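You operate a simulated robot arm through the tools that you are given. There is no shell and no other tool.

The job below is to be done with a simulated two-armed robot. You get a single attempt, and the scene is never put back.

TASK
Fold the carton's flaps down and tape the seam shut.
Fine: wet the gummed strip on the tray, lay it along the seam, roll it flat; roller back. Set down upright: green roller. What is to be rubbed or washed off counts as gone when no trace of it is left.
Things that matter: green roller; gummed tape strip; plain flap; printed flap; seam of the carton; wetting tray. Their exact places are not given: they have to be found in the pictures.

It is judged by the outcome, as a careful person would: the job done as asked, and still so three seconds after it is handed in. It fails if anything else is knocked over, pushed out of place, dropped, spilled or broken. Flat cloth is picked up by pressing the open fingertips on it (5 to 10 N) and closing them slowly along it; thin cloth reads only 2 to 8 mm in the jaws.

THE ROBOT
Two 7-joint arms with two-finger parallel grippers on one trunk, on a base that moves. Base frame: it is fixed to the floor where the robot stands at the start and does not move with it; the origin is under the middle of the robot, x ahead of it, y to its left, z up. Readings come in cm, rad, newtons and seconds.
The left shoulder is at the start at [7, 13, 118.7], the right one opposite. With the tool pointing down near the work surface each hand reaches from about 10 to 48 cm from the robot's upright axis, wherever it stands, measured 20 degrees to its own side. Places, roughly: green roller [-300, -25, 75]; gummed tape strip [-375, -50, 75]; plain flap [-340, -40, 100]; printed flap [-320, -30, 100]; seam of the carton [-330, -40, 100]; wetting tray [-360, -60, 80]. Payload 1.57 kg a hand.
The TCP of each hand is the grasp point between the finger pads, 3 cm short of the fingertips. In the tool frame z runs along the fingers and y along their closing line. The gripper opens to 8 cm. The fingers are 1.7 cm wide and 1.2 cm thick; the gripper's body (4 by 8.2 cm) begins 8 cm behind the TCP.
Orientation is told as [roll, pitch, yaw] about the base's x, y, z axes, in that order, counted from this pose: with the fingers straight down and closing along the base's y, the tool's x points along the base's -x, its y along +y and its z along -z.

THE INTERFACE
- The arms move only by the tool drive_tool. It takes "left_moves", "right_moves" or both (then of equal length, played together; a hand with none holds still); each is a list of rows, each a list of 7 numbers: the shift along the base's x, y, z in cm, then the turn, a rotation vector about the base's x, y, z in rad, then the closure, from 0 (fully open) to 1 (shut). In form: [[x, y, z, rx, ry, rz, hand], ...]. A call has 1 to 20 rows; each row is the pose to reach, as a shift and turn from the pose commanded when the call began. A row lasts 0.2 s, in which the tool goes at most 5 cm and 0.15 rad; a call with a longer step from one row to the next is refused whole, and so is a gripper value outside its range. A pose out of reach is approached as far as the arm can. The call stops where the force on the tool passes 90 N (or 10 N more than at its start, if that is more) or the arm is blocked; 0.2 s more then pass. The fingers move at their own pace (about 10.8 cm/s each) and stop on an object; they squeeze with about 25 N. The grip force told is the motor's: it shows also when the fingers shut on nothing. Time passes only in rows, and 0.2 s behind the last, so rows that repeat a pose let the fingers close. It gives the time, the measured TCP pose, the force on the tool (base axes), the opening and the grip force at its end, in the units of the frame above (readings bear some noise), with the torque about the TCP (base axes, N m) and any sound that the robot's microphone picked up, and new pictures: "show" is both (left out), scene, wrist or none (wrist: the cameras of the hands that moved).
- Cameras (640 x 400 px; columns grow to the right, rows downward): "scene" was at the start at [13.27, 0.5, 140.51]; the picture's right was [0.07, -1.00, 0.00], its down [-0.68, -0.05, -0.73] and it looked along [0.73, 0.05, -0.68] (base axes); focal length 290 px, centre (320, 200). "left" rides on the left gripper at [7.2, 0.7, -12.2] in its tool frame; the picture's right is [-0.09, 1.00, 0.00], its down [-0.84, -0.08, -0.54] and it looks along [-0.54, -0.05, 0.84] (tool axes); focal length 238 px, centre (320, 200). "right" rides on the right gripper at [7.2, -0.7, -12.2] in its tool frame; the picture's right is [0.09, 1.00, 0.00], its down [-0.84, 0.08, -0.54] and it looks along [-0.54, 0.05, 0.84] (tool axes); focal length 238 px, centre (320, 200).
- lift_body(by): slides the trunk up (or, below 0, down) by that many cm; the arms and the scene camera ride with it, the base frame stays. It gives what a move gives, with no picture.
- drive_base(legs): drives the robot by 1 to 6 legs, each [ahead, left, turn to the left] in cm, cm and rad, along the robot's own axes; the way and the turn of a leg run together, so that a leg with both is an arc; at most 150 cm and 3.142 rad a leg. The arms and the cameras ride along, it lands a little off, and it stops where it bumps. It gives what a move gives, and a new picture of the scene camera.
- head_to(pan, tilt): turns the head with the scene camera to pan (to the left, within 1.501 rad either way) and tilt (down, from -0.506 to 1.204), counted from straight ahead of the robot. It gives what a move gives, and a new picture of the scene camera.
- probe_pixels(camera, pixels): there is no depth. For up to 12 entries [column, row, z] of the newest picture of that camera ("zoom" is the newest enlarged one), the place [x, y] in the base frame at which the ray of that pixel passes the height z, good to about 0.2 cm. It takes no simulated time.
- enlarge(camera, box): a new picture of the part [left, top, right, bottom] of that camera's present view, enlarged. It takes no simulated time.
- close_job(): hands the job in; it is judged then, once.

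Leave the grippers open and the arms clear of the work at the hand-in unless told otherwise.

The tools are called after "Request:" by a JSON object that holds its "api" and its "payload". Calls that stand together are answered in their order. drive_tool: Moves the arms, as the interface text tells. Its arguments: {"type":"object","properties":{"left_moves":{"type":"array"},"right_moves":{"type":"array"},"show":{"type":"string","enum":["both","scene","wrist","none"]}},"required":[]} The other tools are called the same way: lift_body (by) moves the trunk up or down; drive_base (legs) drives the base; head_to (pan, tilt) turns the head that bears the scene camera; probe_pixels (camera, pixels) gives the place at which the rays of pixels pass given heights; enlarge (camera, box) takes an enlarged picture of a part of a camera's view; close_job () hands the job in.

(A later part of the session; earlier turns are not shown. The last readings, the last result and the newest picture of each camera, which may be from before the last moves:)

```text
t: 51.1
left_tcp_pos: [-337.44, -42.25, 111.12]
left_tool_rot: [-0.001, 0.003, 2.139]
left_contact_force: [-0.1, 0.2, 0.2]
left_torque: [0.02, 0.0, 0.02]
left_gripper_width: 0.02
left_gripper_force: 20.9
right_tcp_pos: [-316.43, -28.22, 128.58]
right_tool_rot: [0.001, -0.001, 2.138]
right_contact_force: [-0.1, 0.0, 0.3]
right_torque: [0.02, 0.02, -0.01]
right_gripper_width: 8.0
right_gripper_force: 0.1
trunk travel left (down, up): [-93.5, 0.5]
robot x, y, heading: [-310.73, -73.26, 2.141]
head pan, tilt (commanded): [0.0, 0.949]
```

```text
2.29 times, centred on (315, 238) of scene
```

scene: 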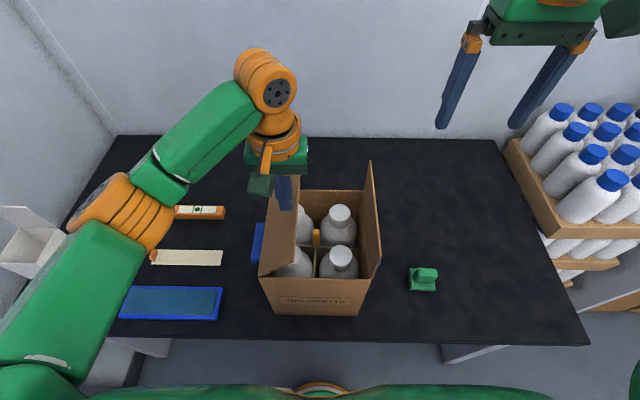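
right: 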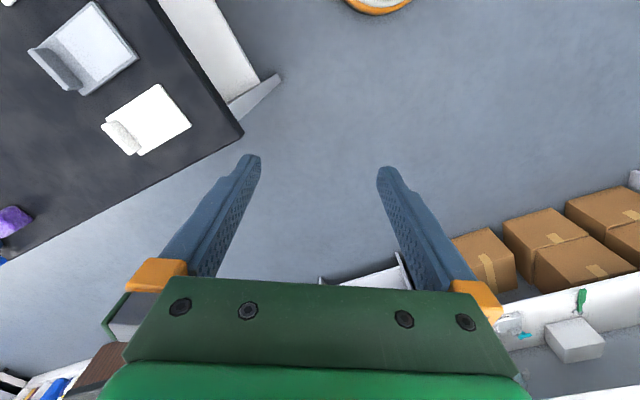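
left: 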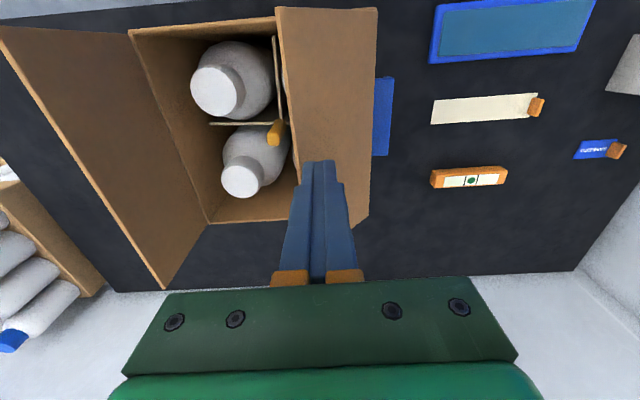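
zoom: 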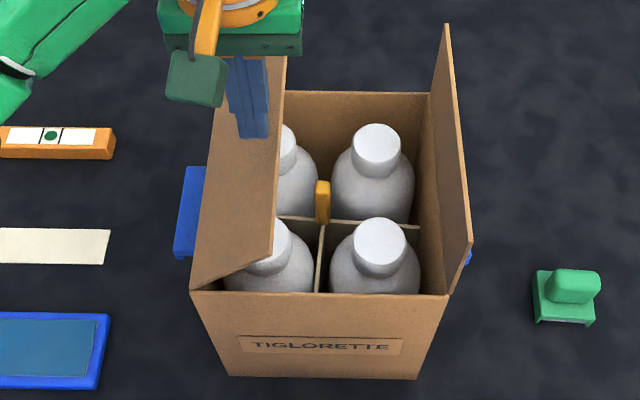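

The flap springs back up, so both flaps must be held shut while the tape goes on. One hand with open fingers can straddle the seam for this. I'll raise the left hand clear and try the wrist's turning range, which I need to know for turning the strip.

Request:
{"api": "drive_tool", "payload": {"left_moves": [[-0.4, -0.3, 1, 0, 0, 0, 1], [-0.8, -0.5, 3, 0, 0, 0, 1], [-1.2, -0.8, 6, 0, 0, 0, 1], [-1.5, -1, 10, 0, 0, 0, 1], [-2, -1.3, 14, 0, 0, 0, 0.5], [-4, -3, 17, 0, 0, 0, 0], [-7, -5, 17, 0, 0, 0, 0], [-10, -7, 17, 0, 0, 0, 0]]}}

Request:
{"api": "drive_tool", "payload": {"left_moves": [[0, 0, 0, 0, 0, 0.15, 0], [0, 0, 0, 0, 0, 0.3, 0], [0, 0, 0, 0, 0, 0.45, 0], [0, 0, 0, 0, 0, 0.6, 0], [0, 0, 0, 0, 0, 0.75, 0], [0, 0, 0, 0, 0, 0.9, 0], [0, 0, 0, 0, 0, 1.05, 0], [0, 0, 0, 0, 0, 1.2, 0], [0, 0, 0, 0, 0, 1.35, 0], [0, 0, 0, 0, 0, 1.5, 0], [0, 0, 0, 0, 0, 1.65, 0], [0, 0, 0, 0, 0, 1.8, 0], [0, 0, 0, 0, 0, 1.95, 0], [0, 0, 0, 0, 0, 2.1, 0], [0, 0, 0, 0, 0, 2.25, 0], [0, 0, 0, 0, 0, 2.4, 0], [0, 0, 0, 0, 0, 2.55, 0], [0, 0, 0, 0, 0, 2.7, 0], [0, 0, 0, 0, 0, 2.85, 0], [0, 0, 0, 0, 0, 3.0, 0]]}}

```text
t: 53.0
left_tcp_pos: [-347.71, -49.35, 128.14]
left_tool_rot: [-0.005, 0.002, 2.14]
left_contact_force: [-0.9, 0.0, -1.9]
left_torque: [0.02, -0.02, -0.04]
left_gripper_width: 8.0
left_gripper_force: 0.0
right_tcp_pos: [-316.46, -28.36, 128.51]
right_tool_rot: [-0.003, 0.0, 2.14]
right_contact_force: [0.2, -0.7, -0.8]
right_torque: [-0.01, -0.02, 0.01]
right_gripper_width: 7.98
right_gripper_force: 0.0
trunk travel left (down, up): [-93.5, 0.5]
robot x, y, heading: [-310.87, -73.32, 2.138]
head pan, tilt (commanded): [0.0, 0.949]
```

scene: 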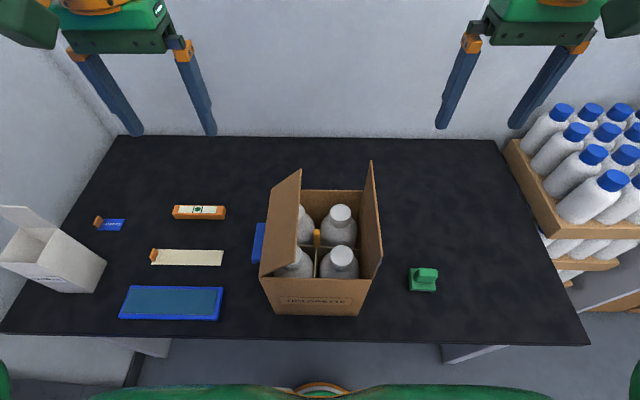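
left: 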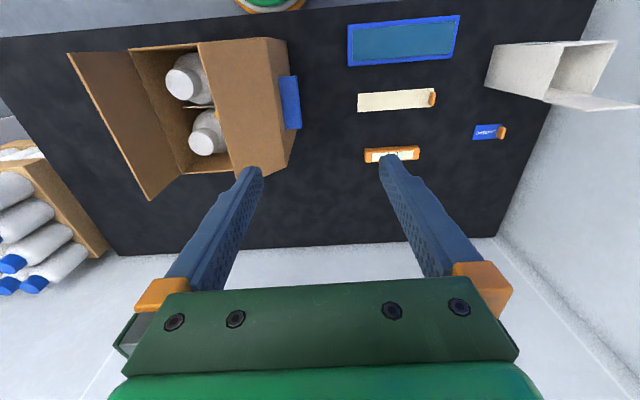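

```text
t: 57.1
left_tcp_pos: [-349.99, -47.6, 129.64]
left_tool_rot: [0.0, 0.0, -1.295]
left_contact_force: [0.1, -0.5, -0.7]
left_torque: [0.03, 0.0, -0.01]
left_gripper_width: 7.99
left_gripper_force: 0.0
left hand out of reach, approached as far as the arm can: row 18, 19, 20
right_tcp_pos: [-316.36, -28.22, 128.47]
right_tool_rot: [0.0, 0.0, 2.137]
right_contact_force: [0.5, 0.3, -1.2]
right_torque: [-0.01, 0.01, 0.01]
right_gripper_width: 8.03
right_gripper_force: 0.0
trunk travel left (down, up): [-93.5, 0.5]
robot x, y, heading: [-310.92, -73.45, 2.138]
head pan, tilt (commanded): [0.0, 0.949]
```

scene: 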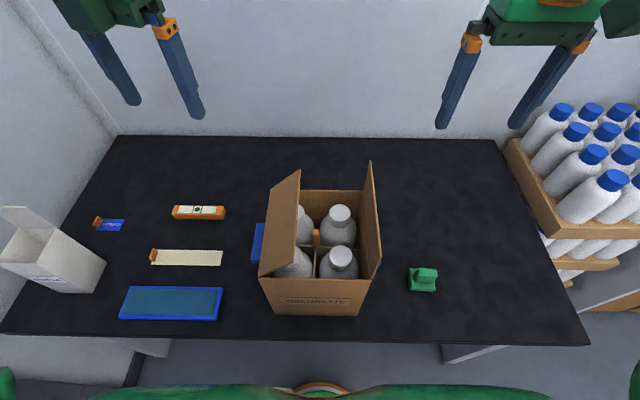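
left: 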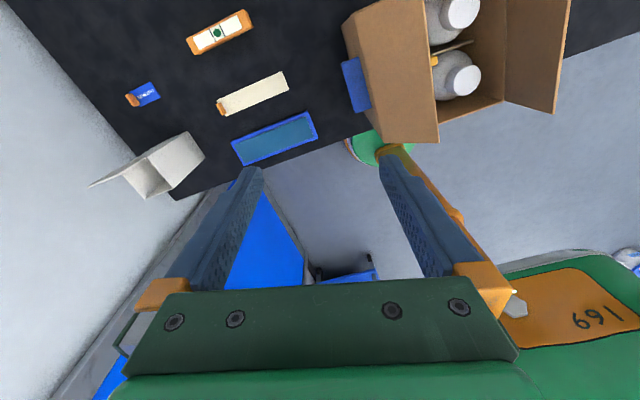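

The left wrist turns up to about +2.85 rad. The plain flap now rests leaning partly inward. I'll turn the wrist back and probe the free space left of the carton, including the orange level and the blue ledge.

Request:
{"api": "drive_tool", "payload": {"left_moves": [[1, -1, -1, 0, 0, -0.15, 0], [2, -1.5, -1.5, 0, 0, -0.3, 0], [2, -1.5, -1.5, 0, 0, -0.45, 0], [2, -1.5, -1.5, 0, 0, -0.6, 0], [2, -1.5, -1.5, 0, 0, -0.75, 0], [2, -1.5, -1.5, 0, 0, -0.9, 0], [2, -1.5, -1.5, 0, 0, -1.05, 0], [2, -1.5, -1.5, 0, 0, -1.2, 0], [2, -1.5, -1.5, 0, 0, -1.35, 0], [2, -1.5, -1.5, 0, 0, -1.5, 0], [2, -1.5, -1.5, 0, 0, -1.65, 0], [2, -1.5, -1.5, 0, 0, -1.8, 0], [2, -1.5, -1.5, 0, 0, -1.95, 0], [2, -1.5, -1.5, 0, 0, -2.1, 0], [2, -1.5, -1.5, 0, 0, -2.25, 0], [2, -1.5, -1.5, 0, 0, -2.4, 0], [2, -1.5, -1.5, 0, 0, -2.55, 0], [2, -1.5, -1.5, 0, 0, -2.7, 0], [2, -1.5, -1.5, 0, 0, -2.85, 0]], "show": "scene"}}

Request:
{"api": "probe_pixels", "payload": {"camera": "scene", "pixels": [[173.5, 219, 75], [224, 220, 75], [226, 207, 77.5], [176, 205.5, 77.5], [258, 223, 93], [250, 261, 93], [265, 222, 93], [104, 290, 75], [97, 262, 90], [90, 228, 75], [122, 231, 75], [120, 137, 75], [500, 140, 75]]}}

```text
t: 61.1
left_tcp_pos: [-348.04, -49.06, 128.31]
left_tool_rot: [0.001, -0.001, 2.134]
left_contact_force: [-0.7, -0.8, -0.8]
left_torque: [0.01, -0.02, -0.03]
left_gripper_width: 7.96
left_gripper_force: 0.0
right_tcp_pos: [-316.29, -28.2, 128.63]
right_tool_rot: [0.0, 0.001, 2.138]
right_contact_force: [-0.7, 0.3, -0.1]
right_torque: [0.0, 0.01, -0.02]
right_gripper_width: 8.0
right_gripper_force: 0.0
trunk travel left (down, up): [-93.5, 0.5]
robot x, y, heading: [-311.07, -73.33, 2.14]
head pan, tilt (commanded): [0.0, 0.949]
```

scene: 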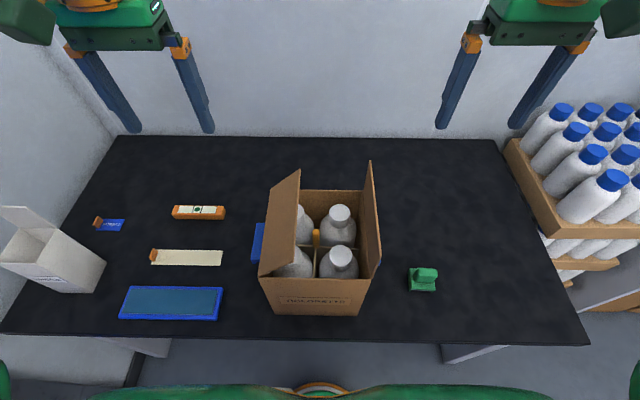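

```text
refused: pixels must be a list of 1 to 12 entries
```

Request:
{"api": "probe_pixels", "payload": {"camera": "scene", "pixels": [[173.5, 219, 75], [224, 220, 75], [226, 207, 77.5], [176, 205.5, 77.5], [258, 223, 93], [250, 261, 93], [104, 290, 75], [97, 262, 90], [90, 228, 75], [122, 231, 75], [120, 137, 75], [500, 140, 75]]}}

Request:
{"api": "enlarge", "payload": {"camera": "scene", "box": [225, 150, 400, 325]}}

Request:
{"api": "enlarge", "payload": {"camera": "left", "box": [240, 0, 560, 200]}}

```text
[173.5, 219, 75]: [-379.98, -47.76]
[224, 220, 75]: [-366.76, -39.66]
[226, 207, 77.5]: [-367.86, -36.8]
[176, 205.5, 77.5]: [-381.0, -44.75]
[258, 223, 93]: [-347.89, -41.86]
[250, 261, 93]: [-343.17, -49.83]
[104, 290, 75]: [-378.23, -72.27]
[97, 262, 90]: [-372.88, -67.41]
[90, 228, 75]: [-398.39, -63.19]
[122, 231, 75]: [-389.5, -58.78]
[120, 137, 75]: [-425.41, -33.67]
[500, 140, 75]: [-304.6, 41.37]
```

```text
2.29 times, centred on (312, 238) of scene
```

zoom: 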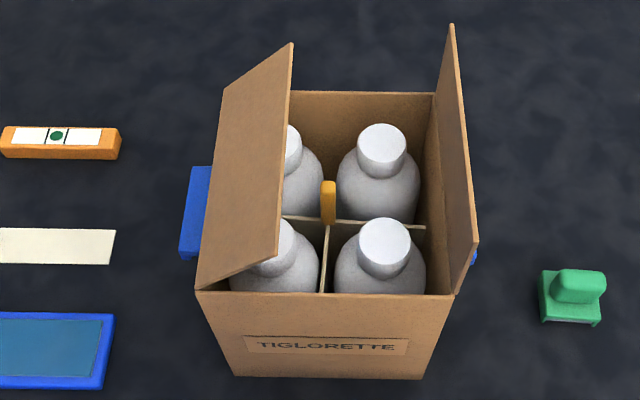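

```text
2.00 times, centred on (400, 100) of left
```

zoom: 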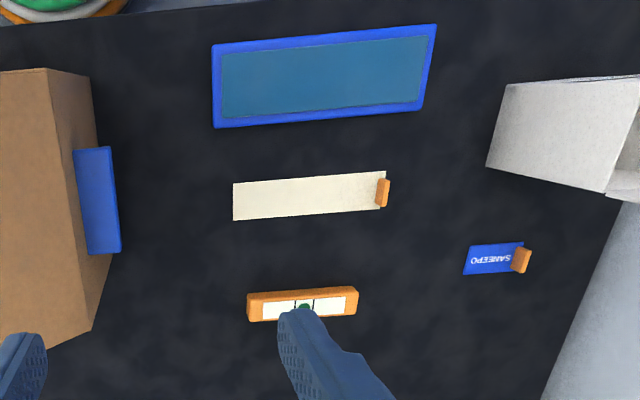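

I now know the free area: the strip lies at 27–46 cm left of the carton's middle, the tray in front of it, the level behind. I'll drive 29 cm left with the hands high so the left hand can reach the strip's tab.

Request:
{"api": "drive_base", "payload": {"legs": [[2, 29, -0.015]]}}

Request:
{"api": "lift_body", "payload": {"by": -11}}

Request:
{"api": "head_to", "payload": {"pan": 0.25, "tilt": 0.95}}

```text
t: 63.2
left_tcp_pos: [-373.11, -62.0, 128.3]
left_tool_rot: [0.005, 0.0, 2.117]
left_contact_force: [0.0, 0.0, 0.2]
left_torque: [-0.04, 0.04, 0.01]
left_gripper_width: 8.02
left_gripper_force: 0.0
right_tcp_pos: [-340.92, -41.65, 128.35]
right_tool_rot: [0.003, 0.0, 2.117]
right_contact_force: [-0.2, 0.3, -0.3]
right_torque: [-0.01, 0.05, -0.01]
right_gripper_width: 8.0
right_gripper_force: 0.1
trunk travel left (down, up): [-93.5, 0.5]
robot x, y, heading: [-336.69, -86.94, 2.118]
head pan, tilt (commanded): [0.0, 0.949]
```

scene: 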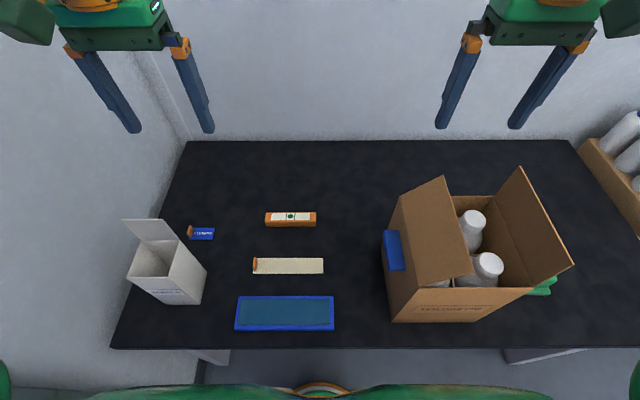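

```text
t: 64.6
left_tcp_pos: [-373.31, -62.04, 117.45]
left_tool_rot: [0.0, 0.002, 2.118]
left_contact_force: [-0.1, -0.8, 0.4]
left_torque: [0.03, 0.04, -0.02]
left_gripper_width: 8.01
left_gripper_force: 0.1
right_tcp_pos: [-341.24, -41.94, 117.47]
right_tool_rot: [-0.001, 0.001, 2.117]
right_contact_force: [-0.4, 0.6, -0.4]
right_torque: [0.0, -0.03, -0.02]
right_gripper_width: 8.0
right_gripper_force: 0.0
trunk travel left (down, up): [-82.5, 11.5]
robot x, y, heading: [-336.85, -86.96, 2.115]
head pan, tilt (commanded): [0.0, 0.949]
```

```text
t: 65.4
left_tcp_pos: [-373.37, -62.2, 117.28]
left_tool_rot: [0.0, -0.001, 2.118]
left_contact_force: [0.2, -0.7, 0.6]
left_torque: [-0.02, -0.01, 0.0]
left_gripper_width: 7.98
left_gripper_force: 0.0
right_tcp_pos: [-341.33, -41.96, 117.52]
right_tool_rot: [-0.001, 0.0, 2.117]
right_contact_force: [0.9, -0.3, -0.7]
right_torque: [0.01, 0.02, -0.04]
right_gripper_width: 8.0
right_gripper_force: 0.0
trunk travel left (down, up): [-82.5, 11.5]
robot x, y, heading: [-336.96, -87.26, 2.118]
head pan, tilt (commanded): [0.25, 0.949]
```

scene: 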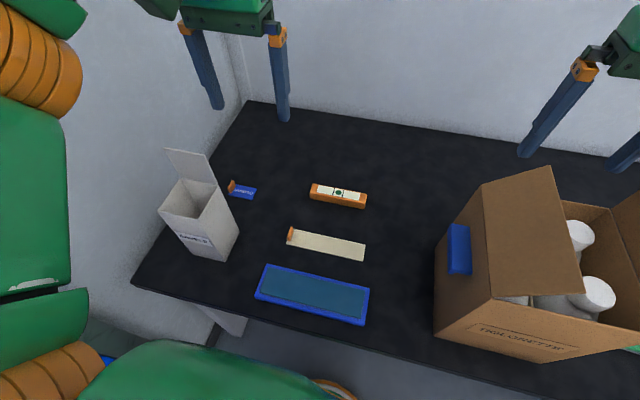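

The left hand is near the tab. I'll take close views of the strip, its tab and the tray.

Request:
{"api": "enlarge", "payload": {"camera": "scene", "box": [240, 170, 390, 340]}}

Request:
{"api": "probe_pixels", "payload": {"camera": "scene", "pixels": [[286.5, 247, 75], [291, 228, 75], [363, 261, 75], [366, 241, 75], [289, 243, 76], [294, 229, 78], [255, 297, 76], [362, 325, 76], [370, 289, 76.5], [269, 265, 76.5]]}}

Request:
{"api": "enlarge", "payload": {"camera": "left", "box": [200, 0, 520, 200]}}

```text
2.35 times, centred on (315, 255) of scene
```

zoom: 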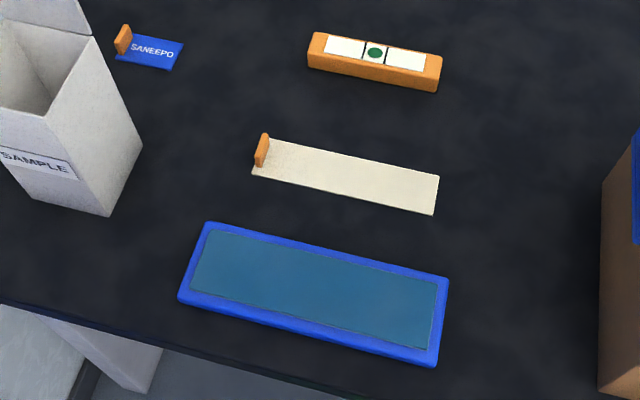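

```text
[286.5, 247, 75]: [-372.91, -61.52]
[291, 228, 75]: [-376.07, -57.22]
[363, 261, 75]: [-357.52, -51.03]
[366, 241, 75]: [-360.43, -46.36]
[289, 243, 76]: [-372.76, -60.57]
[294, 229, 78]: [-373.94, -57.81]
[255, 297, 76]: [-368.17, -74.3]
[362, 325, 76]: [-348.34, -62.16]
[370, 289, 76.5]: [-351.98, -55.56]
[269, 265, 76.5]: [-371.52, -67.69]
```

```text
2.00 times, centred on (360, 100) of left
```

zoom: 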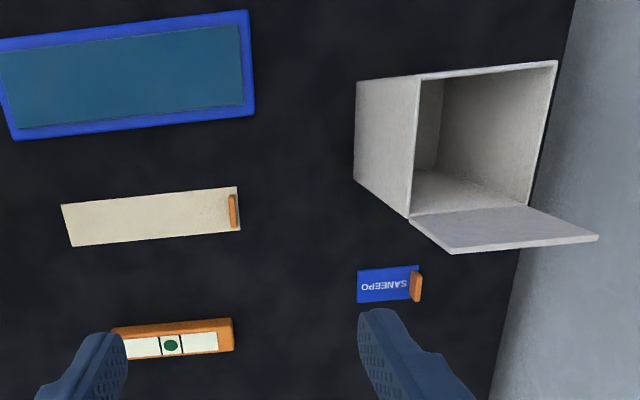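

The tab is a thin orange plate across the strip, just inside its left end. I'll probe its outline in the wrist zoom at several heights.

Request:
{"api": "probe_pixels", "payload": {"camera": "zoom", "pixels": [[229, 212, 76], [241, 212, 76], [229, 212, 78], [241, 212, 78], [235, 194, 77], [237, 231, 77], [239, 187, 75], [241, 230, 75], [62, 206, 75], [72, 246, 75]]}}

Request:
{"api": "enlarge", "payload": {"camera": "left", "box": [280, 70, 360, 130]}}

```text
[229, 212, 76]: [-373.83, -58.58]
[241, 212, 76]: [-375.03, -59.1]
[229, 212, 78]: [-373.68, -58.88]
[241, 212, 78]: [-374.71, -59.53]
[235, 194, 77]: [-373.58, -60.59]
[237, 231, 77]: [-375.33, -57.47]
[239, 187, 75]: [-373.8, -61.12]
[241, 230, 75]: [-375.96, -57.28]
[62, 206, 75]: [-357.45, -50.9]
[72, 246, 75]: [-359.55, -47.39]
```

```text
6.67 times, centred on (320, 100) of left
```

zoom: 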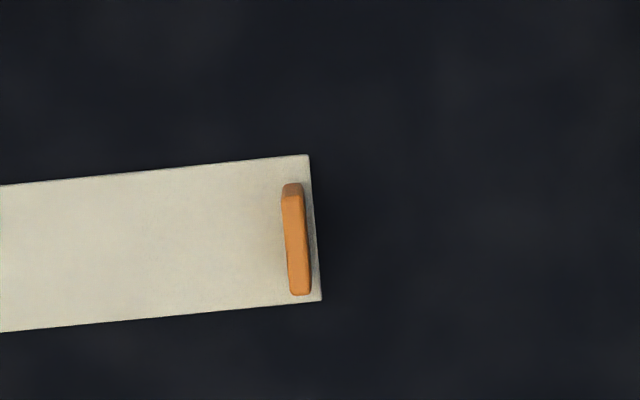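

The tab's middle is at about (-374.4,-59.0), 0.65 cm thick and roughly 2 cm tall. I lower the open left hand over it, stopping at TCP z = 81.

Request:
{"api": "drive_tool", "payload": {"left_moves": [[-0.3, 1.0, -4.5, 0, 0, 0, 0.3], [-0.6, 2.0, -9, 0, 0, 0, 0.4], [-1.0, 3.2, -13.5, 0, 0, 0, 0.4], [-1.0, 3.2, -18, 0, 0, 0, 0.4], [-1.0, 3.2, -22.5, 0, 0, 0, 0.4], [-1.0, 3.2, -27, 0, 0, 0, 0.4], [-1.0, 3.2, -31.5, 0, 0, 0, 0.4], [-1.0, 3.2, -34.5, 0, 0, 0, 0.4], [-1.0, 3.2, -36.3, 0, 0, 0, 0.4]]}}

Request:
{"api": "enlarge", "payload": {"camera": "left", "box": [200, 80, 440, 230]}}

```text
t: 67.4
left_tcp_pos: [-374.26, -58.78, 81.06]
left_tool_rot: [0.0, 0.001, 2.118]
left_contact_force: [-0.2, 1.3, -0.2]
left_torque: [-0.02, -0.01, 0.01]
left_gripper_width: 4.78
left_gripper_force: 0.1
right_tcp_pos: [-341.28, -41.97, 117.46]
right_tool_rot: [0.002, -0.001, 2.117]
right_contact_force: [-0.1, 0.2, 0.2]
right_torque: [-0.02, 0.0, -0.04]
right_gripper_width: 8.0
right_gripper_force: 0.0
trunk travel left (down, up): [-82.5, 11.5]
robot x, y, heading: [-336.84, -87.0, 2.118]
head pan, tilt (commanded): [0.25, 0.949]
```

scene: 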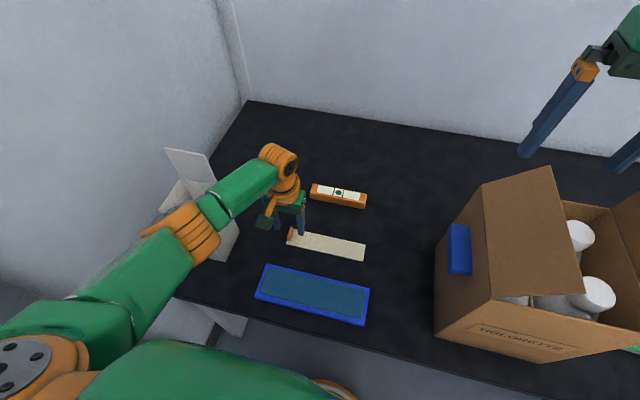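
left: 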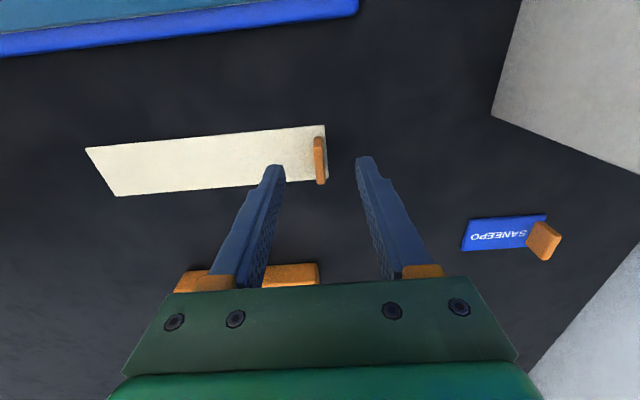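

```text
2.67 times, centred on (320, 155) of left
```

zoom: 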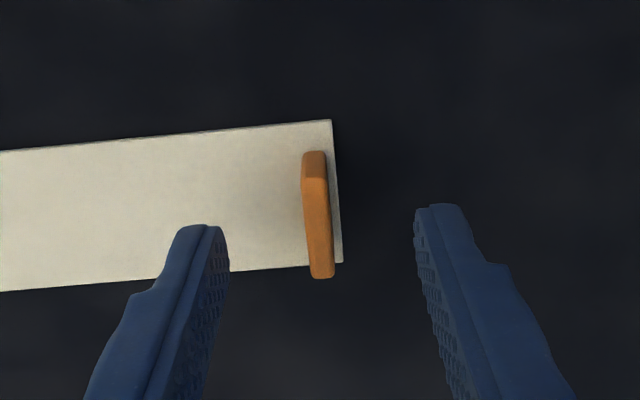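

The tab sits centred between the fingers. I go down 2.6 cm (tips about 0.4 cm above the bench) and close on the tab.

Request:
{"api": "drive_tool", "payload": {"left_moves": [[0, 0, -1.2, 0, 0, 0, 0.4], [0, 0, -2.2, 0, 0, 0, 0.4], [0, 0, -2.6, 0, 0, 0, 0.4], [0, 0, -2.6, 0, 0, 0, 0.7], [0, 0, -2.6, 0, 0, 0, 0.85], [0, 0, -2.6, 0, 0, 0, 1], [0, 0, -2.6, 0, 0, 0, 1], [0, 0, -2.6, 0, 0, 0, 1]]}}

Request:
{"api": "enlarge", "payload": {"camera": "left", "box": [200, 80, 440, 230]}}

```text
t: 69.2
left_tcp_pos: [-374.39, -58.99, 78.37]
left_tool_rot: [-0.001, 0.001, 2.119]
left_contact_force: [0.4, -0.1, -0.2]
left_torque: [0.03, 0.02, 0.03]
left_gripper_width: 0.6
left_gripper_force: 25.6
right_tcp_pos: [-341.4, -41.95, 117.49]
right_tool_rot: [0.001, 0.0, 2.118]
right_contact_force: [0.2, -0.3, -0.6]
right_torque: [0.01, 0.0, 0.02]
right_gripper_width: 8.0
right_gripper_force: 0.1
trunk travel left (down, up): [-82.5, 11.5]
robot x, y, heading: [-336.42, -87.34, 2.118]
head pan, tilt (commanded): [0.25, 0.949]
```

scene: 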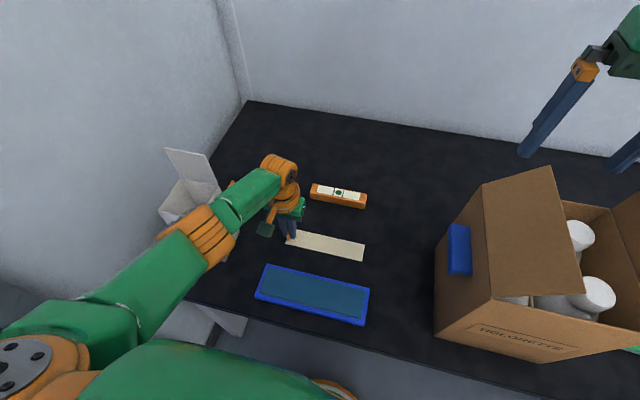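
left: 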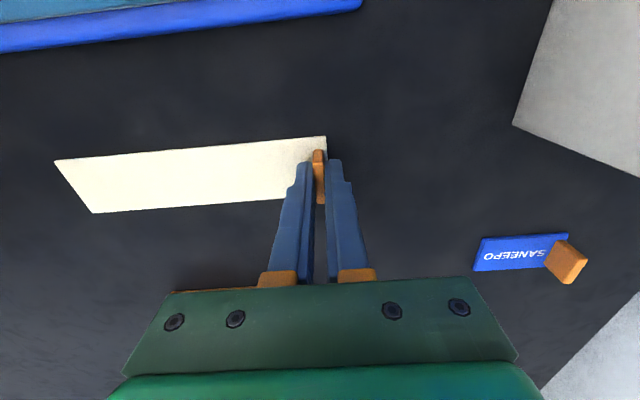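

```text
2.67 times, centred on (320, 155) of left
```

zoom: 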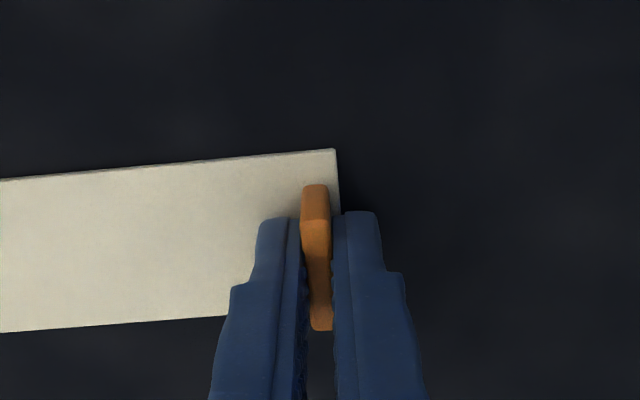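

The tab is gripped (0.6 cm, 25.6 N). I lift slowly to see whether the strip stays stiff or sags.

Request:
{"api": "drive_tool", "payload": {"left_moves": [[0, 0, 0.5, 0, 0, 0, 1], [0, 0, 1.5, 0, 0, 0, 1], [0, 0, 3, 0, 0, 0, 1], [0, 0, 5, 0, 0, 0, 1], [0, 0, 7, 0, 0, 0, 1], [0, 0, 9, 0, 0, 0, 1]]}}

Request:
{"api": "enlarge", "payload": {"camera": "scene", "box": [240, 150, 400, 300]}}

```text
t: 70.6
left_tcp_pos: [-374.49, -59.04, 87.48]
left_tool_rot: [0.0, 0.0, 2.117]
left_contact_force: [0.7, 0.4, -0.5]
left_torque: [-0.01, 0.05, -0.01]
left_gripper_width: 0.57
left_gripper_force: 24.7
right_tcp_pos: [-341.2, -41.81, 117.6]
right_tool_rot: [-0.001, 0.001, 2.118]
right_contact_force: [0.3, -0.4, -0.2]
right_torque: [0.0, 0.0, -0.03]
right_gripper_width: 7.98
right_gripper_force: 0.1
trunk travel left (down, up): [-82.5, 11.5]
robot x, y, heading: [-336.31, -87.12, 2.119]
head pan, tilt (commanded): [0.25, 0.949]
```

scene: 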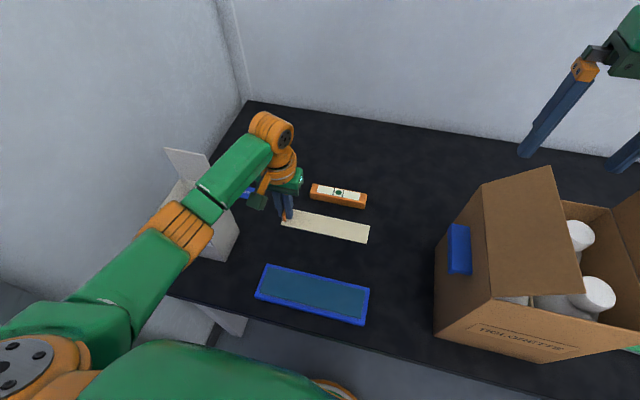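
left: 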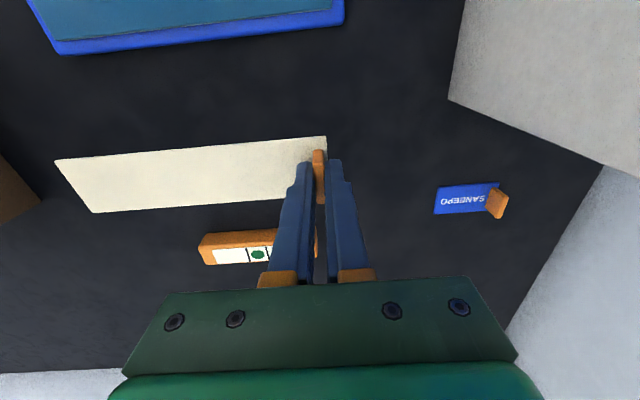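

```text
2.67 times, centred on (320, 225) of scene
```

zoom: 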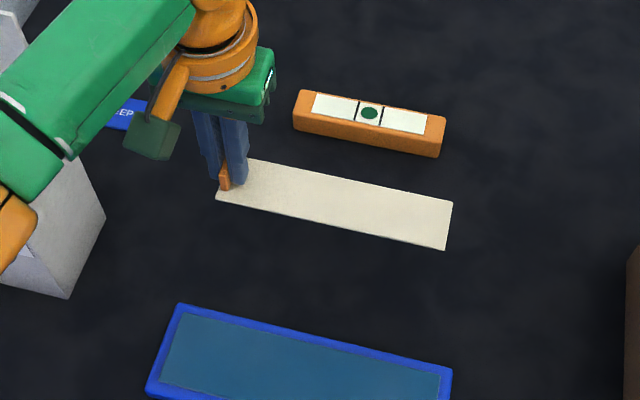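

The strip is stiff, like a plate. I'll raise it a little, turn it 90° left so that it points away from the robot, and bring it to the free spot about 25 cm left of the carton's middle. There I can set it down and regrip it the other way round.

Request:
{"api": "drive_tool", "payload": {"left_moves": [[0, 0, 1, 0, 0, 0.145, 1], [0, 0, 2, 0, 0, 0.29, 1], [0, 0, 3, 0, 0, 0.435, 1], [0, 0, 4, 0, 0, 0.58, 1], [0, 0, 4, 0, 0, 0.725, 1], [0, 0, 4, 0, 0, 0.87, 1], [2.5, 0.6, 4, 0, 0, 1.015, 1], [5.5, 1.3, 4, 0, 0, 1.16, 1], [8.5, 2.0, 4, 0, 0, 1.305, 1], [11.5, 2.7, 4, 0, 0, 1.45, 1], [14.5, 3.4, 4, 0, 0, 1.579, 1], [17.5, 4.2, 4, 0, 0, 1.579, 1], [20.9, 5.0, 4, 0, 0, 1.579, 1]]}}

```text
t: 73.4
left_tcp_pos: [-353.22, -53.94, 91.64]
left_tool_rot: [0.0, -0.002, -2.586]
left_contact_force: [0.1, 0.5, -1.1]
left_torque: [0.02, 0.01, 0.0]
left_gripper_width: 0.59
left_gripper_force: 25.7
right_tcp_pos: [-341.12, -41.97, 117.53]
right_tool_rot: [0.002, 0.0, 2.118]
right_contact_force: [0.8, -0.9, 0.6]
right_torque: [-0.02, 0.02, 0.01]
right_gripper_width: 7.96
right_gripper_force: 0.1
trunk travel left (down, up): [-82.5, 11.5]
robot x, y, heading: [-336.41, -87.17, 2.113]
head pan, tilt (commanded): [0.25, 0.949]
```

scene: 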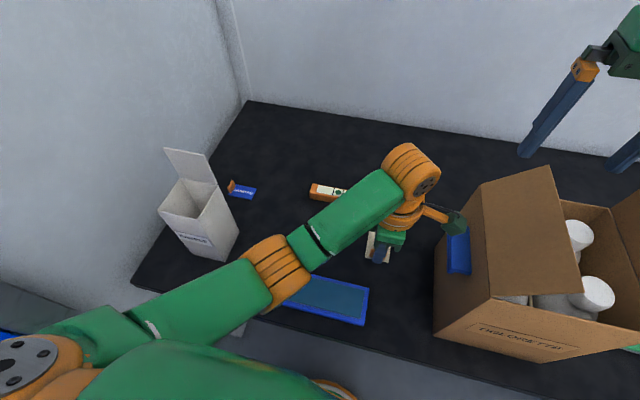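
left: 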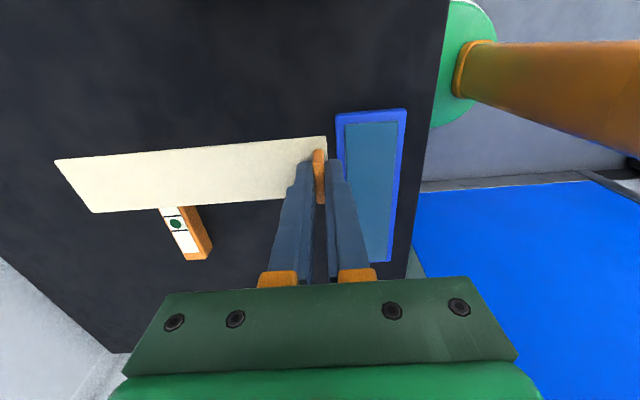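

The strip points away from me and the tray is close behind it. I shift 2.2 cm forward so the fingers can open clear of the tray, and then lower it to the bench.

Request:
{"api": "drive_tool", "payload": {"left_moves": [[-0.6, 0.95, -2, 0, 0, 0, 1], [-1.16, 1.87, -5, 0, 0, 0, 1], [-1.16, 1.87, -8, 0, 0, 0, 1], [-1.16, 1.87, -10.5, 0, 0, 0, 1], [-1.16, 1.87, -12, 0, 0, 0, 1], [-1.16, 1.87, -12.8, 0, 0, 0, 1], [-1.16, 1.87, -13.1, 0, 0, 0, 1]]}}

```text
t: 75.0
left_tcp_pos: [-354.34, -52.53, 79.71]
left_tool_rot: [0.004, 0.003, -2.6]
left_contact_force: [-0.3, 0.0, -0.6]
left_torque: [0.02, -0.02, -0.03]
left_gripper_width: 0.58
left_gripper_force: 25.3
left hand out of reach, approached as far as the arm can: row 5, 6, 7
right_tcp_pos: [-341.23, -41.95, 117.53]
right_tool_rot: [0.0, 0.0, 2.118]
right_contact_force: [-0.6, 0.2, 0.5]
right_torque: [0.03, -0.01, 0.01]
right_gripper_width: 7.98
right_gripper_force: 0.1
trunk travel left (down, up): [-82.5, 11.5]
robot x, y, heading: [-337.0, -87.12, 2.118]
head pan, tilt (commanded): [0.25, 0.949]
```

scene: 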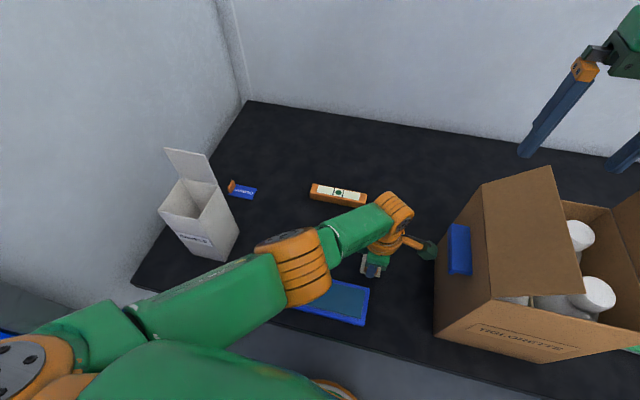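
left: 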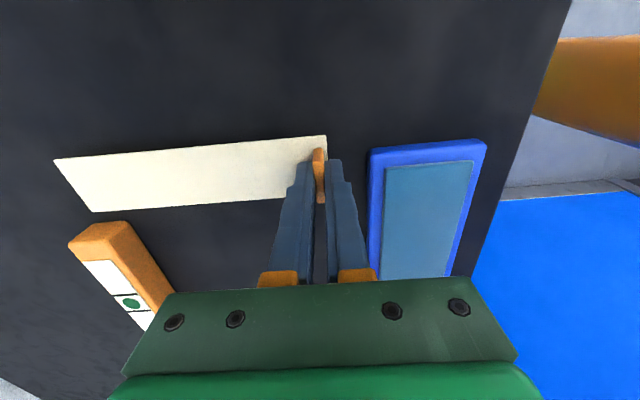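

The hand can't go lower than z = 79.7 from here. I'll lower the trunk by 1.2 cm, which brings the strip down to the bench.

Request:
{"api": "lift_body", "payload": {"by": -1.2}}

```text
t: 75.6
left_tcp_pos: [-354.27, -52.51, 78.63]
left_tool_rot: [0.005, 0.002, -2.598]
left_contact_force: [0.0, 0.3, 0.1]
left_torque: [0.01, 0.02, 0.01]
left_gripper_width: 0.57
left_gripper_force: 25.4
right_tcp_pos: [-341.33, -41.98, 116.32]
right_tool_rot: [-0.001, 0.0, 2.117]
right_contact_force: [0.4, 0.7, 0.4]
right_torque: [-0.01, 0.05, 0.01]
right_gripper_width: 8.01
right_gripper_force: 0.1
trunk travel left (down, up): [-81.3, 12.7]
robot x, y, heading: [-336.92, -86.79, 2.119]
head pan, tilt (commanded): [0.25, 0.949]
```

It's still about 0.2 cm high, so I lower the trunk a bit more and then open the fingers slightly.

Request:
{"api": "lift_body", "payload": {"by": -0.25}}

Request:
{"api": "drive_tool", "payload": {"left_moves": [[0, 0, 0, 0, 0, 0, 0.9], [0, 0, 0, 0, 0, 0, 0.75], [0, 0, 0, 0, 0, 0, 0.7], [0, 0, 0, 0, 0, 0, 0.7]]}}

Request:
{"api": "enlarge", "payload": {"camera": "left", "box": [200, 80, 440, 230]}}

```text
t: 76.1
left_tcp_pos: [-354.46, -52.49, 78.38]
left_tool_rot: [0.002, 0.003, -2.6]
left_contact_force: [-2.7, 2.7, 14.2]
left_torque: [0.06, 0.27, -0.01]
left_gripper_width: 0.58
left_gripper_force: 24.5
right_tcp_pos: [-341.13, -42.24, 116.18]
right_tool_rot: [0.0, 0.0, 2.117]
right_contact_force: [-0.5, -0.1, -0.1]
right_torque: [-0.02, 0.01, 0.03]
right_gripper_width: 7.99
right_gripper_force: 0.1
trunk travel left (down, up): [-81.1, 12.9]
robot x, y, heading: [-336.63, -87.27, 2.12]
head pan, tilt (commanded): [0.25, 0.949]
```

```text
t: 77.1
left_tcp_pos: [-354.42, -52.63, 78.33]
left_tool_rot: [0.005, 0.003, -2.6]
left_contact_force: [0.2, -0.6, 3.1]
left_torque: [-0.03, 0.0, -0.01]
left_gripper_width: 2.31
left_gripper_force: 0.0
right_tcp_pos: [-341.33, -41.92, 116.15]
right_tool_rot: [-0.002, 0.0, 2.117]
right_contact_force: [-0.2, -0.1, -0.1]
right_torque: [-0.02, 0.0, -0.02]
right_gripper_width: 8.0
right_gripper_force: 0.0
trunk travel left (down, up): [-81.1, 12.9]
robot x, y, heading: [-337.08, -87.24, 2.116]
head pan, tilt (commanded): [0.25, 0.949]
```

scene: 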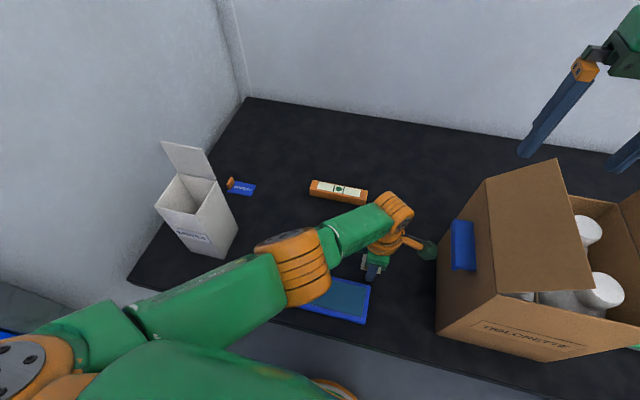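
left: 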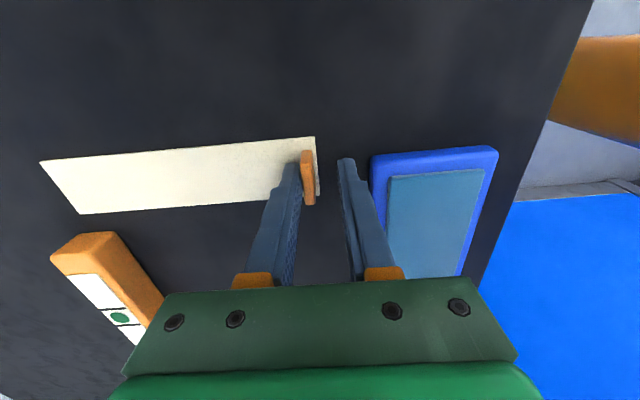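

```text
2.67 times, centred on (320, 155) of left
```

zoom: 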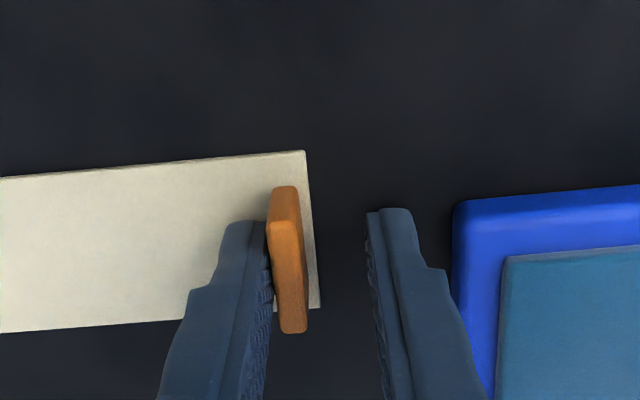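

The fingers are open, and the far one nearly touches the tab. I open a little more and lift straight up.

Request:
{"api": "drive_tool", "payload": {"left_moves": [[0, 0, 0, 0, 0, 0, 0.62], [0, 0, 0, 0, 0, 0, 0.6], [0, 0, 2, 0, 0, 0, 0.6], [0, 0, 4, 0, 0, 0, 0.6], [0, 0, 7, 0, 0, 0, 0.6], [0, 0, 11, 0, 0, 0, 0.5], [0, 0, 15, 0, 0, 0, 0.4]]}}

```text
t: 78.7
left_tcp_pos: [-354.35, -52.59, 93.45]
left_tool_rot: [0.005, 0.002, -2.599]
left_contact_force: [0.4, -0.6, 0.0]
left_torque: [-0.01, 0.03, 0.03]
left_gripper_width: 4.81
left_gripper_force: 0.0
right_tcp_pos: [-341.31, -42.03, 116.11]
right_tool_rot: [0.0, 0.0, 2.117]
right_contact_force: [-0.4, 0.0, -0.9]
right_torque: [0.01, 0.0, 0.02]
right_gripper_width: 8.0
right_gripper_force: 0.1
trunk travel left (down, up): [-81.1, 12.9]
robot x, y, heading: [-336.98, -87.31, 2.119]
head pan, tilt (commanded): [0.25, 0.949]
```

scene: 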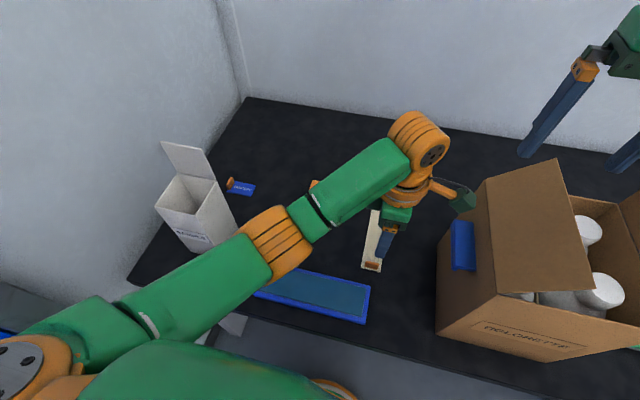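
left: 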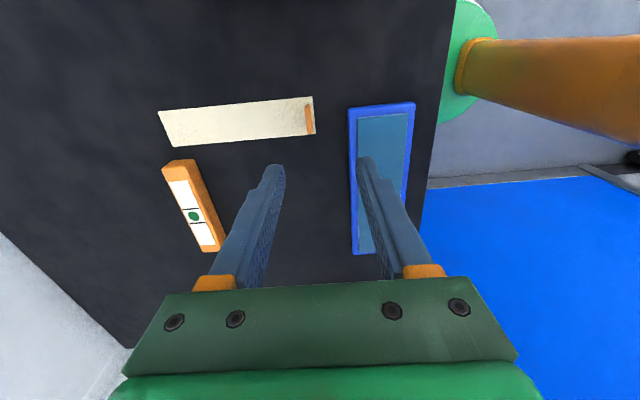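

The strip now lies with its tab toward me. Next I raise the left hand, turn the wrist back and move it left, and raise the right hand a bit, so that I can drive back to the carton.

Request:
{"api": "drive_tool", "payload": {"left_moves": [[0, 0, 5, 0, 0, -0.15, 0.3], [0, 0, 10, 0, 0, -0.3, 0.2], [0, 0, 15, 0, 0, -0.45, 0], [-1.5, -0.9, 20, 0, 0, -0.6, 0], [-4, -2.5, 22, 0, 0, -0.75, 0], [-7, -4.3, 22, 0, 0, -0.9, 0], [-10, -6.2, 22, 0, 0, -1.05, 0], [-13, -8, 22, 0, 0, -1.2, 0], [-15, -9.3, 22, 0, 0, -1.35, 0], [-15, -9.3, 22, 0, 0, -1.5, 0], [-15, -9.3, 22, 0, 0, -1.565, 0]], "right_moves": [[0, 0, 1, 0, 0, 0, 0], [0, 0, 2, 0, 0, 0, 0], [0, 0, 3, 0, 0, 0, 0], [0, 0, 4, 0, 0, 0, 0], [0, 0, 4, 0, 0, 0, 0], [0, 0, 4, 0, 0, 0, 0], [0, 0, 4, 0, 0, 0, 0], [0, 0, 4, 0, 0, 0, 0], [0, 0, 4, 0, 0, 0, 0], [0, 0, 4, 0, 0, 0, 0], [0, 0, 4, 0, 0, 0, 0]]}}

```text
refused: row 4 steps farther than a row can; nothing moved
```

One row's step was slightly too long. I'll split it.

Request:
{"api": "drive_tool", "payload": {"left_moves": [[0, 0, 4.5, 0, 0, -0.15, 0.3], [0, 0, 9, 0, 0, -0.3, 0.2], [0, 0, 13.5, 0, 0, -0.45, 0], [-1.5, -0.9, 17.5, 0, 0, -0.6, 0], [-4, -2.5, 21, 0, 0, -0.75, 0], [-7, -4.3, 22, 0, 0, -0.9, 0], [-10, -6.2, 22, 0, 0, -1.05, 0], [-13, -8, 22, 0, 0, -1.2, 0], [-15, -9.3, 22, 0, 0, -1.35, 0], [-15, -9.3, 22, 0, 0, -1.5, 0], [-15, -9.3, 22, 0, 0, -1.565, 0]], "right_moves": [[0, 0, 1, 0, 0, 0, 0], [0, 0, 2, 0, 0, 0, 0], [0, 0, 3, 0, 0, 0, 0], [0, 0, 4, 0, 0, 0, 0], [0, 0, 4, 0, 0, 0, 0], [0, 0, 4, 0, 0, 0, 0], [0, 0, 4, 0, 0, 0, 0], [0, 0, 4, 0, 0, 0, 0], [0, 0, 4, 0, 0, 0, 0], [0, 0, 4, 0, 0, 0, 0], [0, 0, 4, 0, 0, 0, 0]], "show": "scene"}}

```text
t: 81.1
left_tcp_pos: [-369.42, -61.92, 115.25]
left_tool_rot: [0.003, 0.004, 2.116]
left_contact_force: [0.3, 0.2, -0.3]
left_torque: [-0.01, 0.0, 0.03]
left_gripper_width: 7.99
left_gripper_force: 0.0
right_tcp_pos: [-341.17, -41.87, 120.06]
right_tool_rot: [0.002, -0.001, 2.117]
right_contact_force: [-0.1, 0.1, 0.2]
right_torque: [-0.02, 0.02, -0.01]
right_gripper_width: 7.98
right_gripper_force: 0.0
trunk travel left (down, up): [-81.1, 12.9]
robot x, y, heading: [-336.5, -87.19, 2.116]
head pan, tilt (commanded): [0.25, 0.949]
```

scene: 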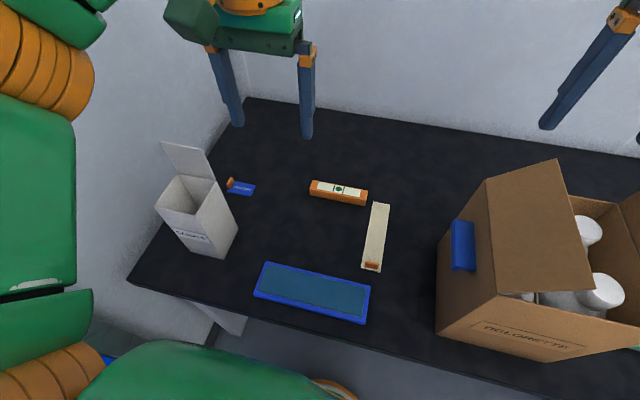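

The strip lies tidily at (375,237), tab near. Now I drive 23 cm right and 2 cm ahead to the working place before the carton.

Request:
{"api": "drive_base", "payload": {"legs": [[2, -23, 0.008]]}}

Request:
{"api": "head_to", "payload": {"pan": 0.0, "tilt": 1.0}}

```text
t: 82.8
left_tcp_pos: [-351.59, -48.8, 115.32]
left_tool_rot: [0.001, 0.004, 2.13]
left_contact_force: [-0.7, 0.4, 0.1]
left_torque: [0.01, -0.02, -0.02]
left_gripper_width: 8.01
left_gripper_force: 0.1
right_tcp_pos: [-323.6, -28.46, 120.06]
right_tool_rot: [-0.002, -0.002, 2.126]
right_contact_force: [-1.0, -0.6, 0.1]
right_torque: [0.03, -0.02, 0.01]
right_gripper_width: 8.03
right_gripper_force: 0.1
trunk travel left (down, up): [-81.1, 12.9]
robot x, y, heading: [-318.44, -73.55, 2.13]
head pan, tilt (commanded): [0.25, 0.949]
```

scene: 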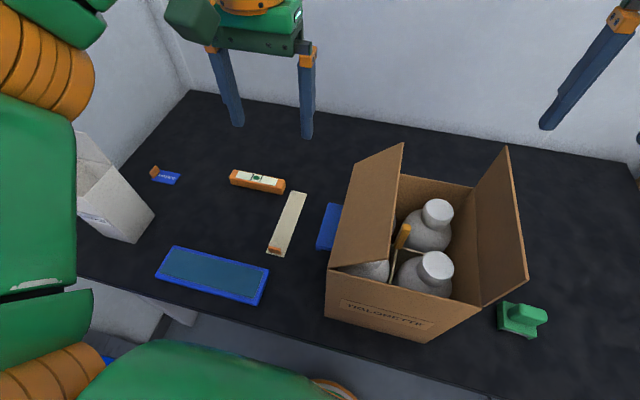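

```text
t: 83.6
left_tcp_pos: [-351.28, -48.57, 115.26]
left_tool_rot: [0.004, 0.004, 2.129]
left_contact_force: [0.4, -0.4, -0.9]
left_torque: [-0.01, 0.02, -0.01]
left_gripper_width: 8.01
left_gripper_force: 0.1
right_tcp_pos: [-323.42, -28.28, 120.07]
right_tool_rot: [0.001, -0.003, 2.126]
right_contact_force: [0.8, -0.1, 0.6]
right_torque: [-0.03, -0.01, 0.02]
right_gripper_width: 8.02
right_gripper_force: 0.1
trunk travel left (down, up): [-81.1, 12.9]
robot x, y, heading: [-318.35, -73.36, 2.127]
head pan, tilt (commanded): [0.0, 1.0]
```

scene: 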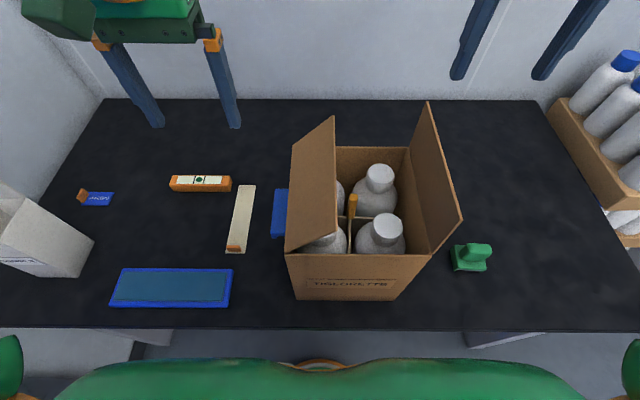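

Now the roller. I move the right hand above it at about (-309.6,-26) for a close look.

Request:
{"api": "drive_tool", "payload": {"right_moves": [[4, 0.6, 0, 0, 0, 0, 0], [8, 1.3, 0, 0, 0, 0, 0], [12, 2, -1, 0, 0, 0, 0], [13.9, 2.26, -5, 0, 0, 0, 0], [13.9, 2.26, -9.5, 0, 0, 0, 0], [13.9, 2.26, -14, 0, 0, 0, 0], [13.9, 2.26, -18, 0, 0, 0, 0]]}}

Request:
{"api": "enlarge", "payload": {"camera": "right", "box": [240, 40, 400, 160]}}

Request:
{"api": "enlarge", "payload": {"camera": "scene", "box": [430, 220, 520, 290]}}

```text
t: 85.2
left_tcp_pos: [-351.26, -48.54, 115.48]
left_tool_rot: [0.004, 0.004, 2.129]
left_contact_force: [-0.1, -0.7, -0.6]
left_torque: [-0.01, 0.0, -0.01]
left_gripper_width: 8.0
left_gripper_force: 0.1
right_tcp_pos: [-309.47, -26.1, 102.03]
right_tool_rot: [0.001, -0.003, 2.123]
right_contact_force: [0.1, -0.6, -0.4]
right_torque: [0.01, -0.05, -0.03]
right_gripper_width: 7.99
right_gripper_force: 0.1
trunk travel left (down, up): [-81.1, 12.9]
robot x, y, heading: [-318.35, -73.68, 2.13]
head pan, tilt (commanded): [0.0, 1.0]
```

scene: 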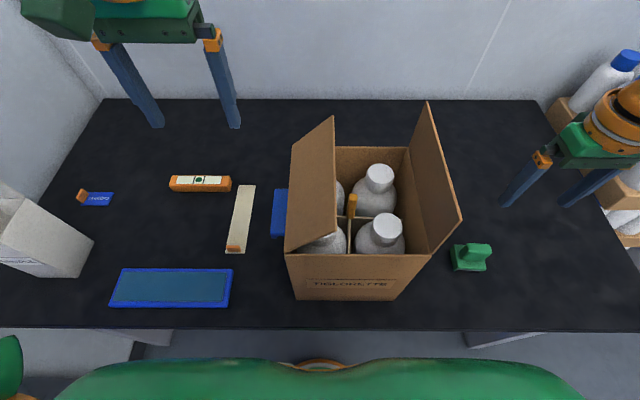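
right: 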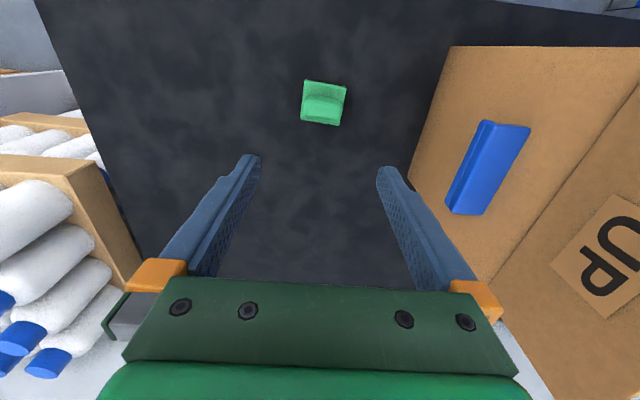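

```text
3.33 times, centred on (320, 100) of right
```

zoom: 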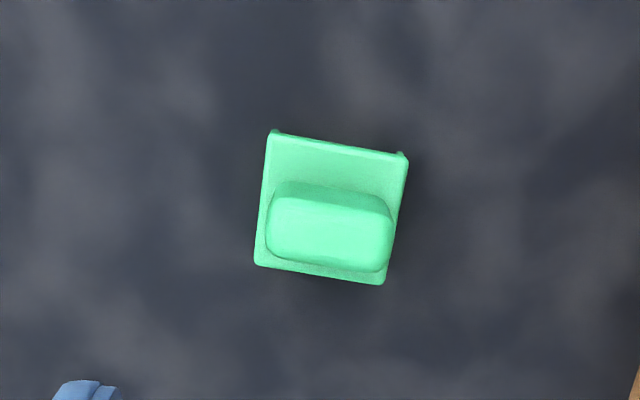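

```text
5.71 times, centred on (475, 255) of scene
```

zoom: 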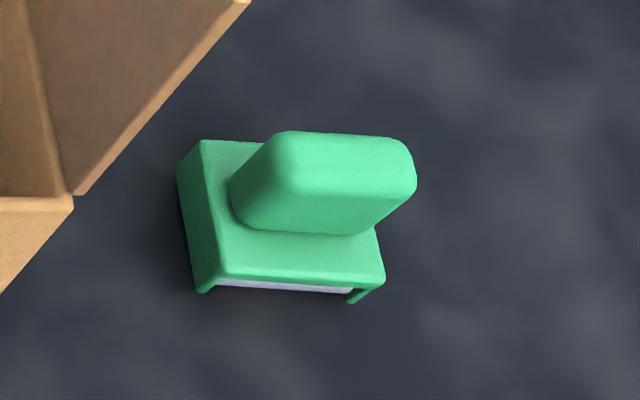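

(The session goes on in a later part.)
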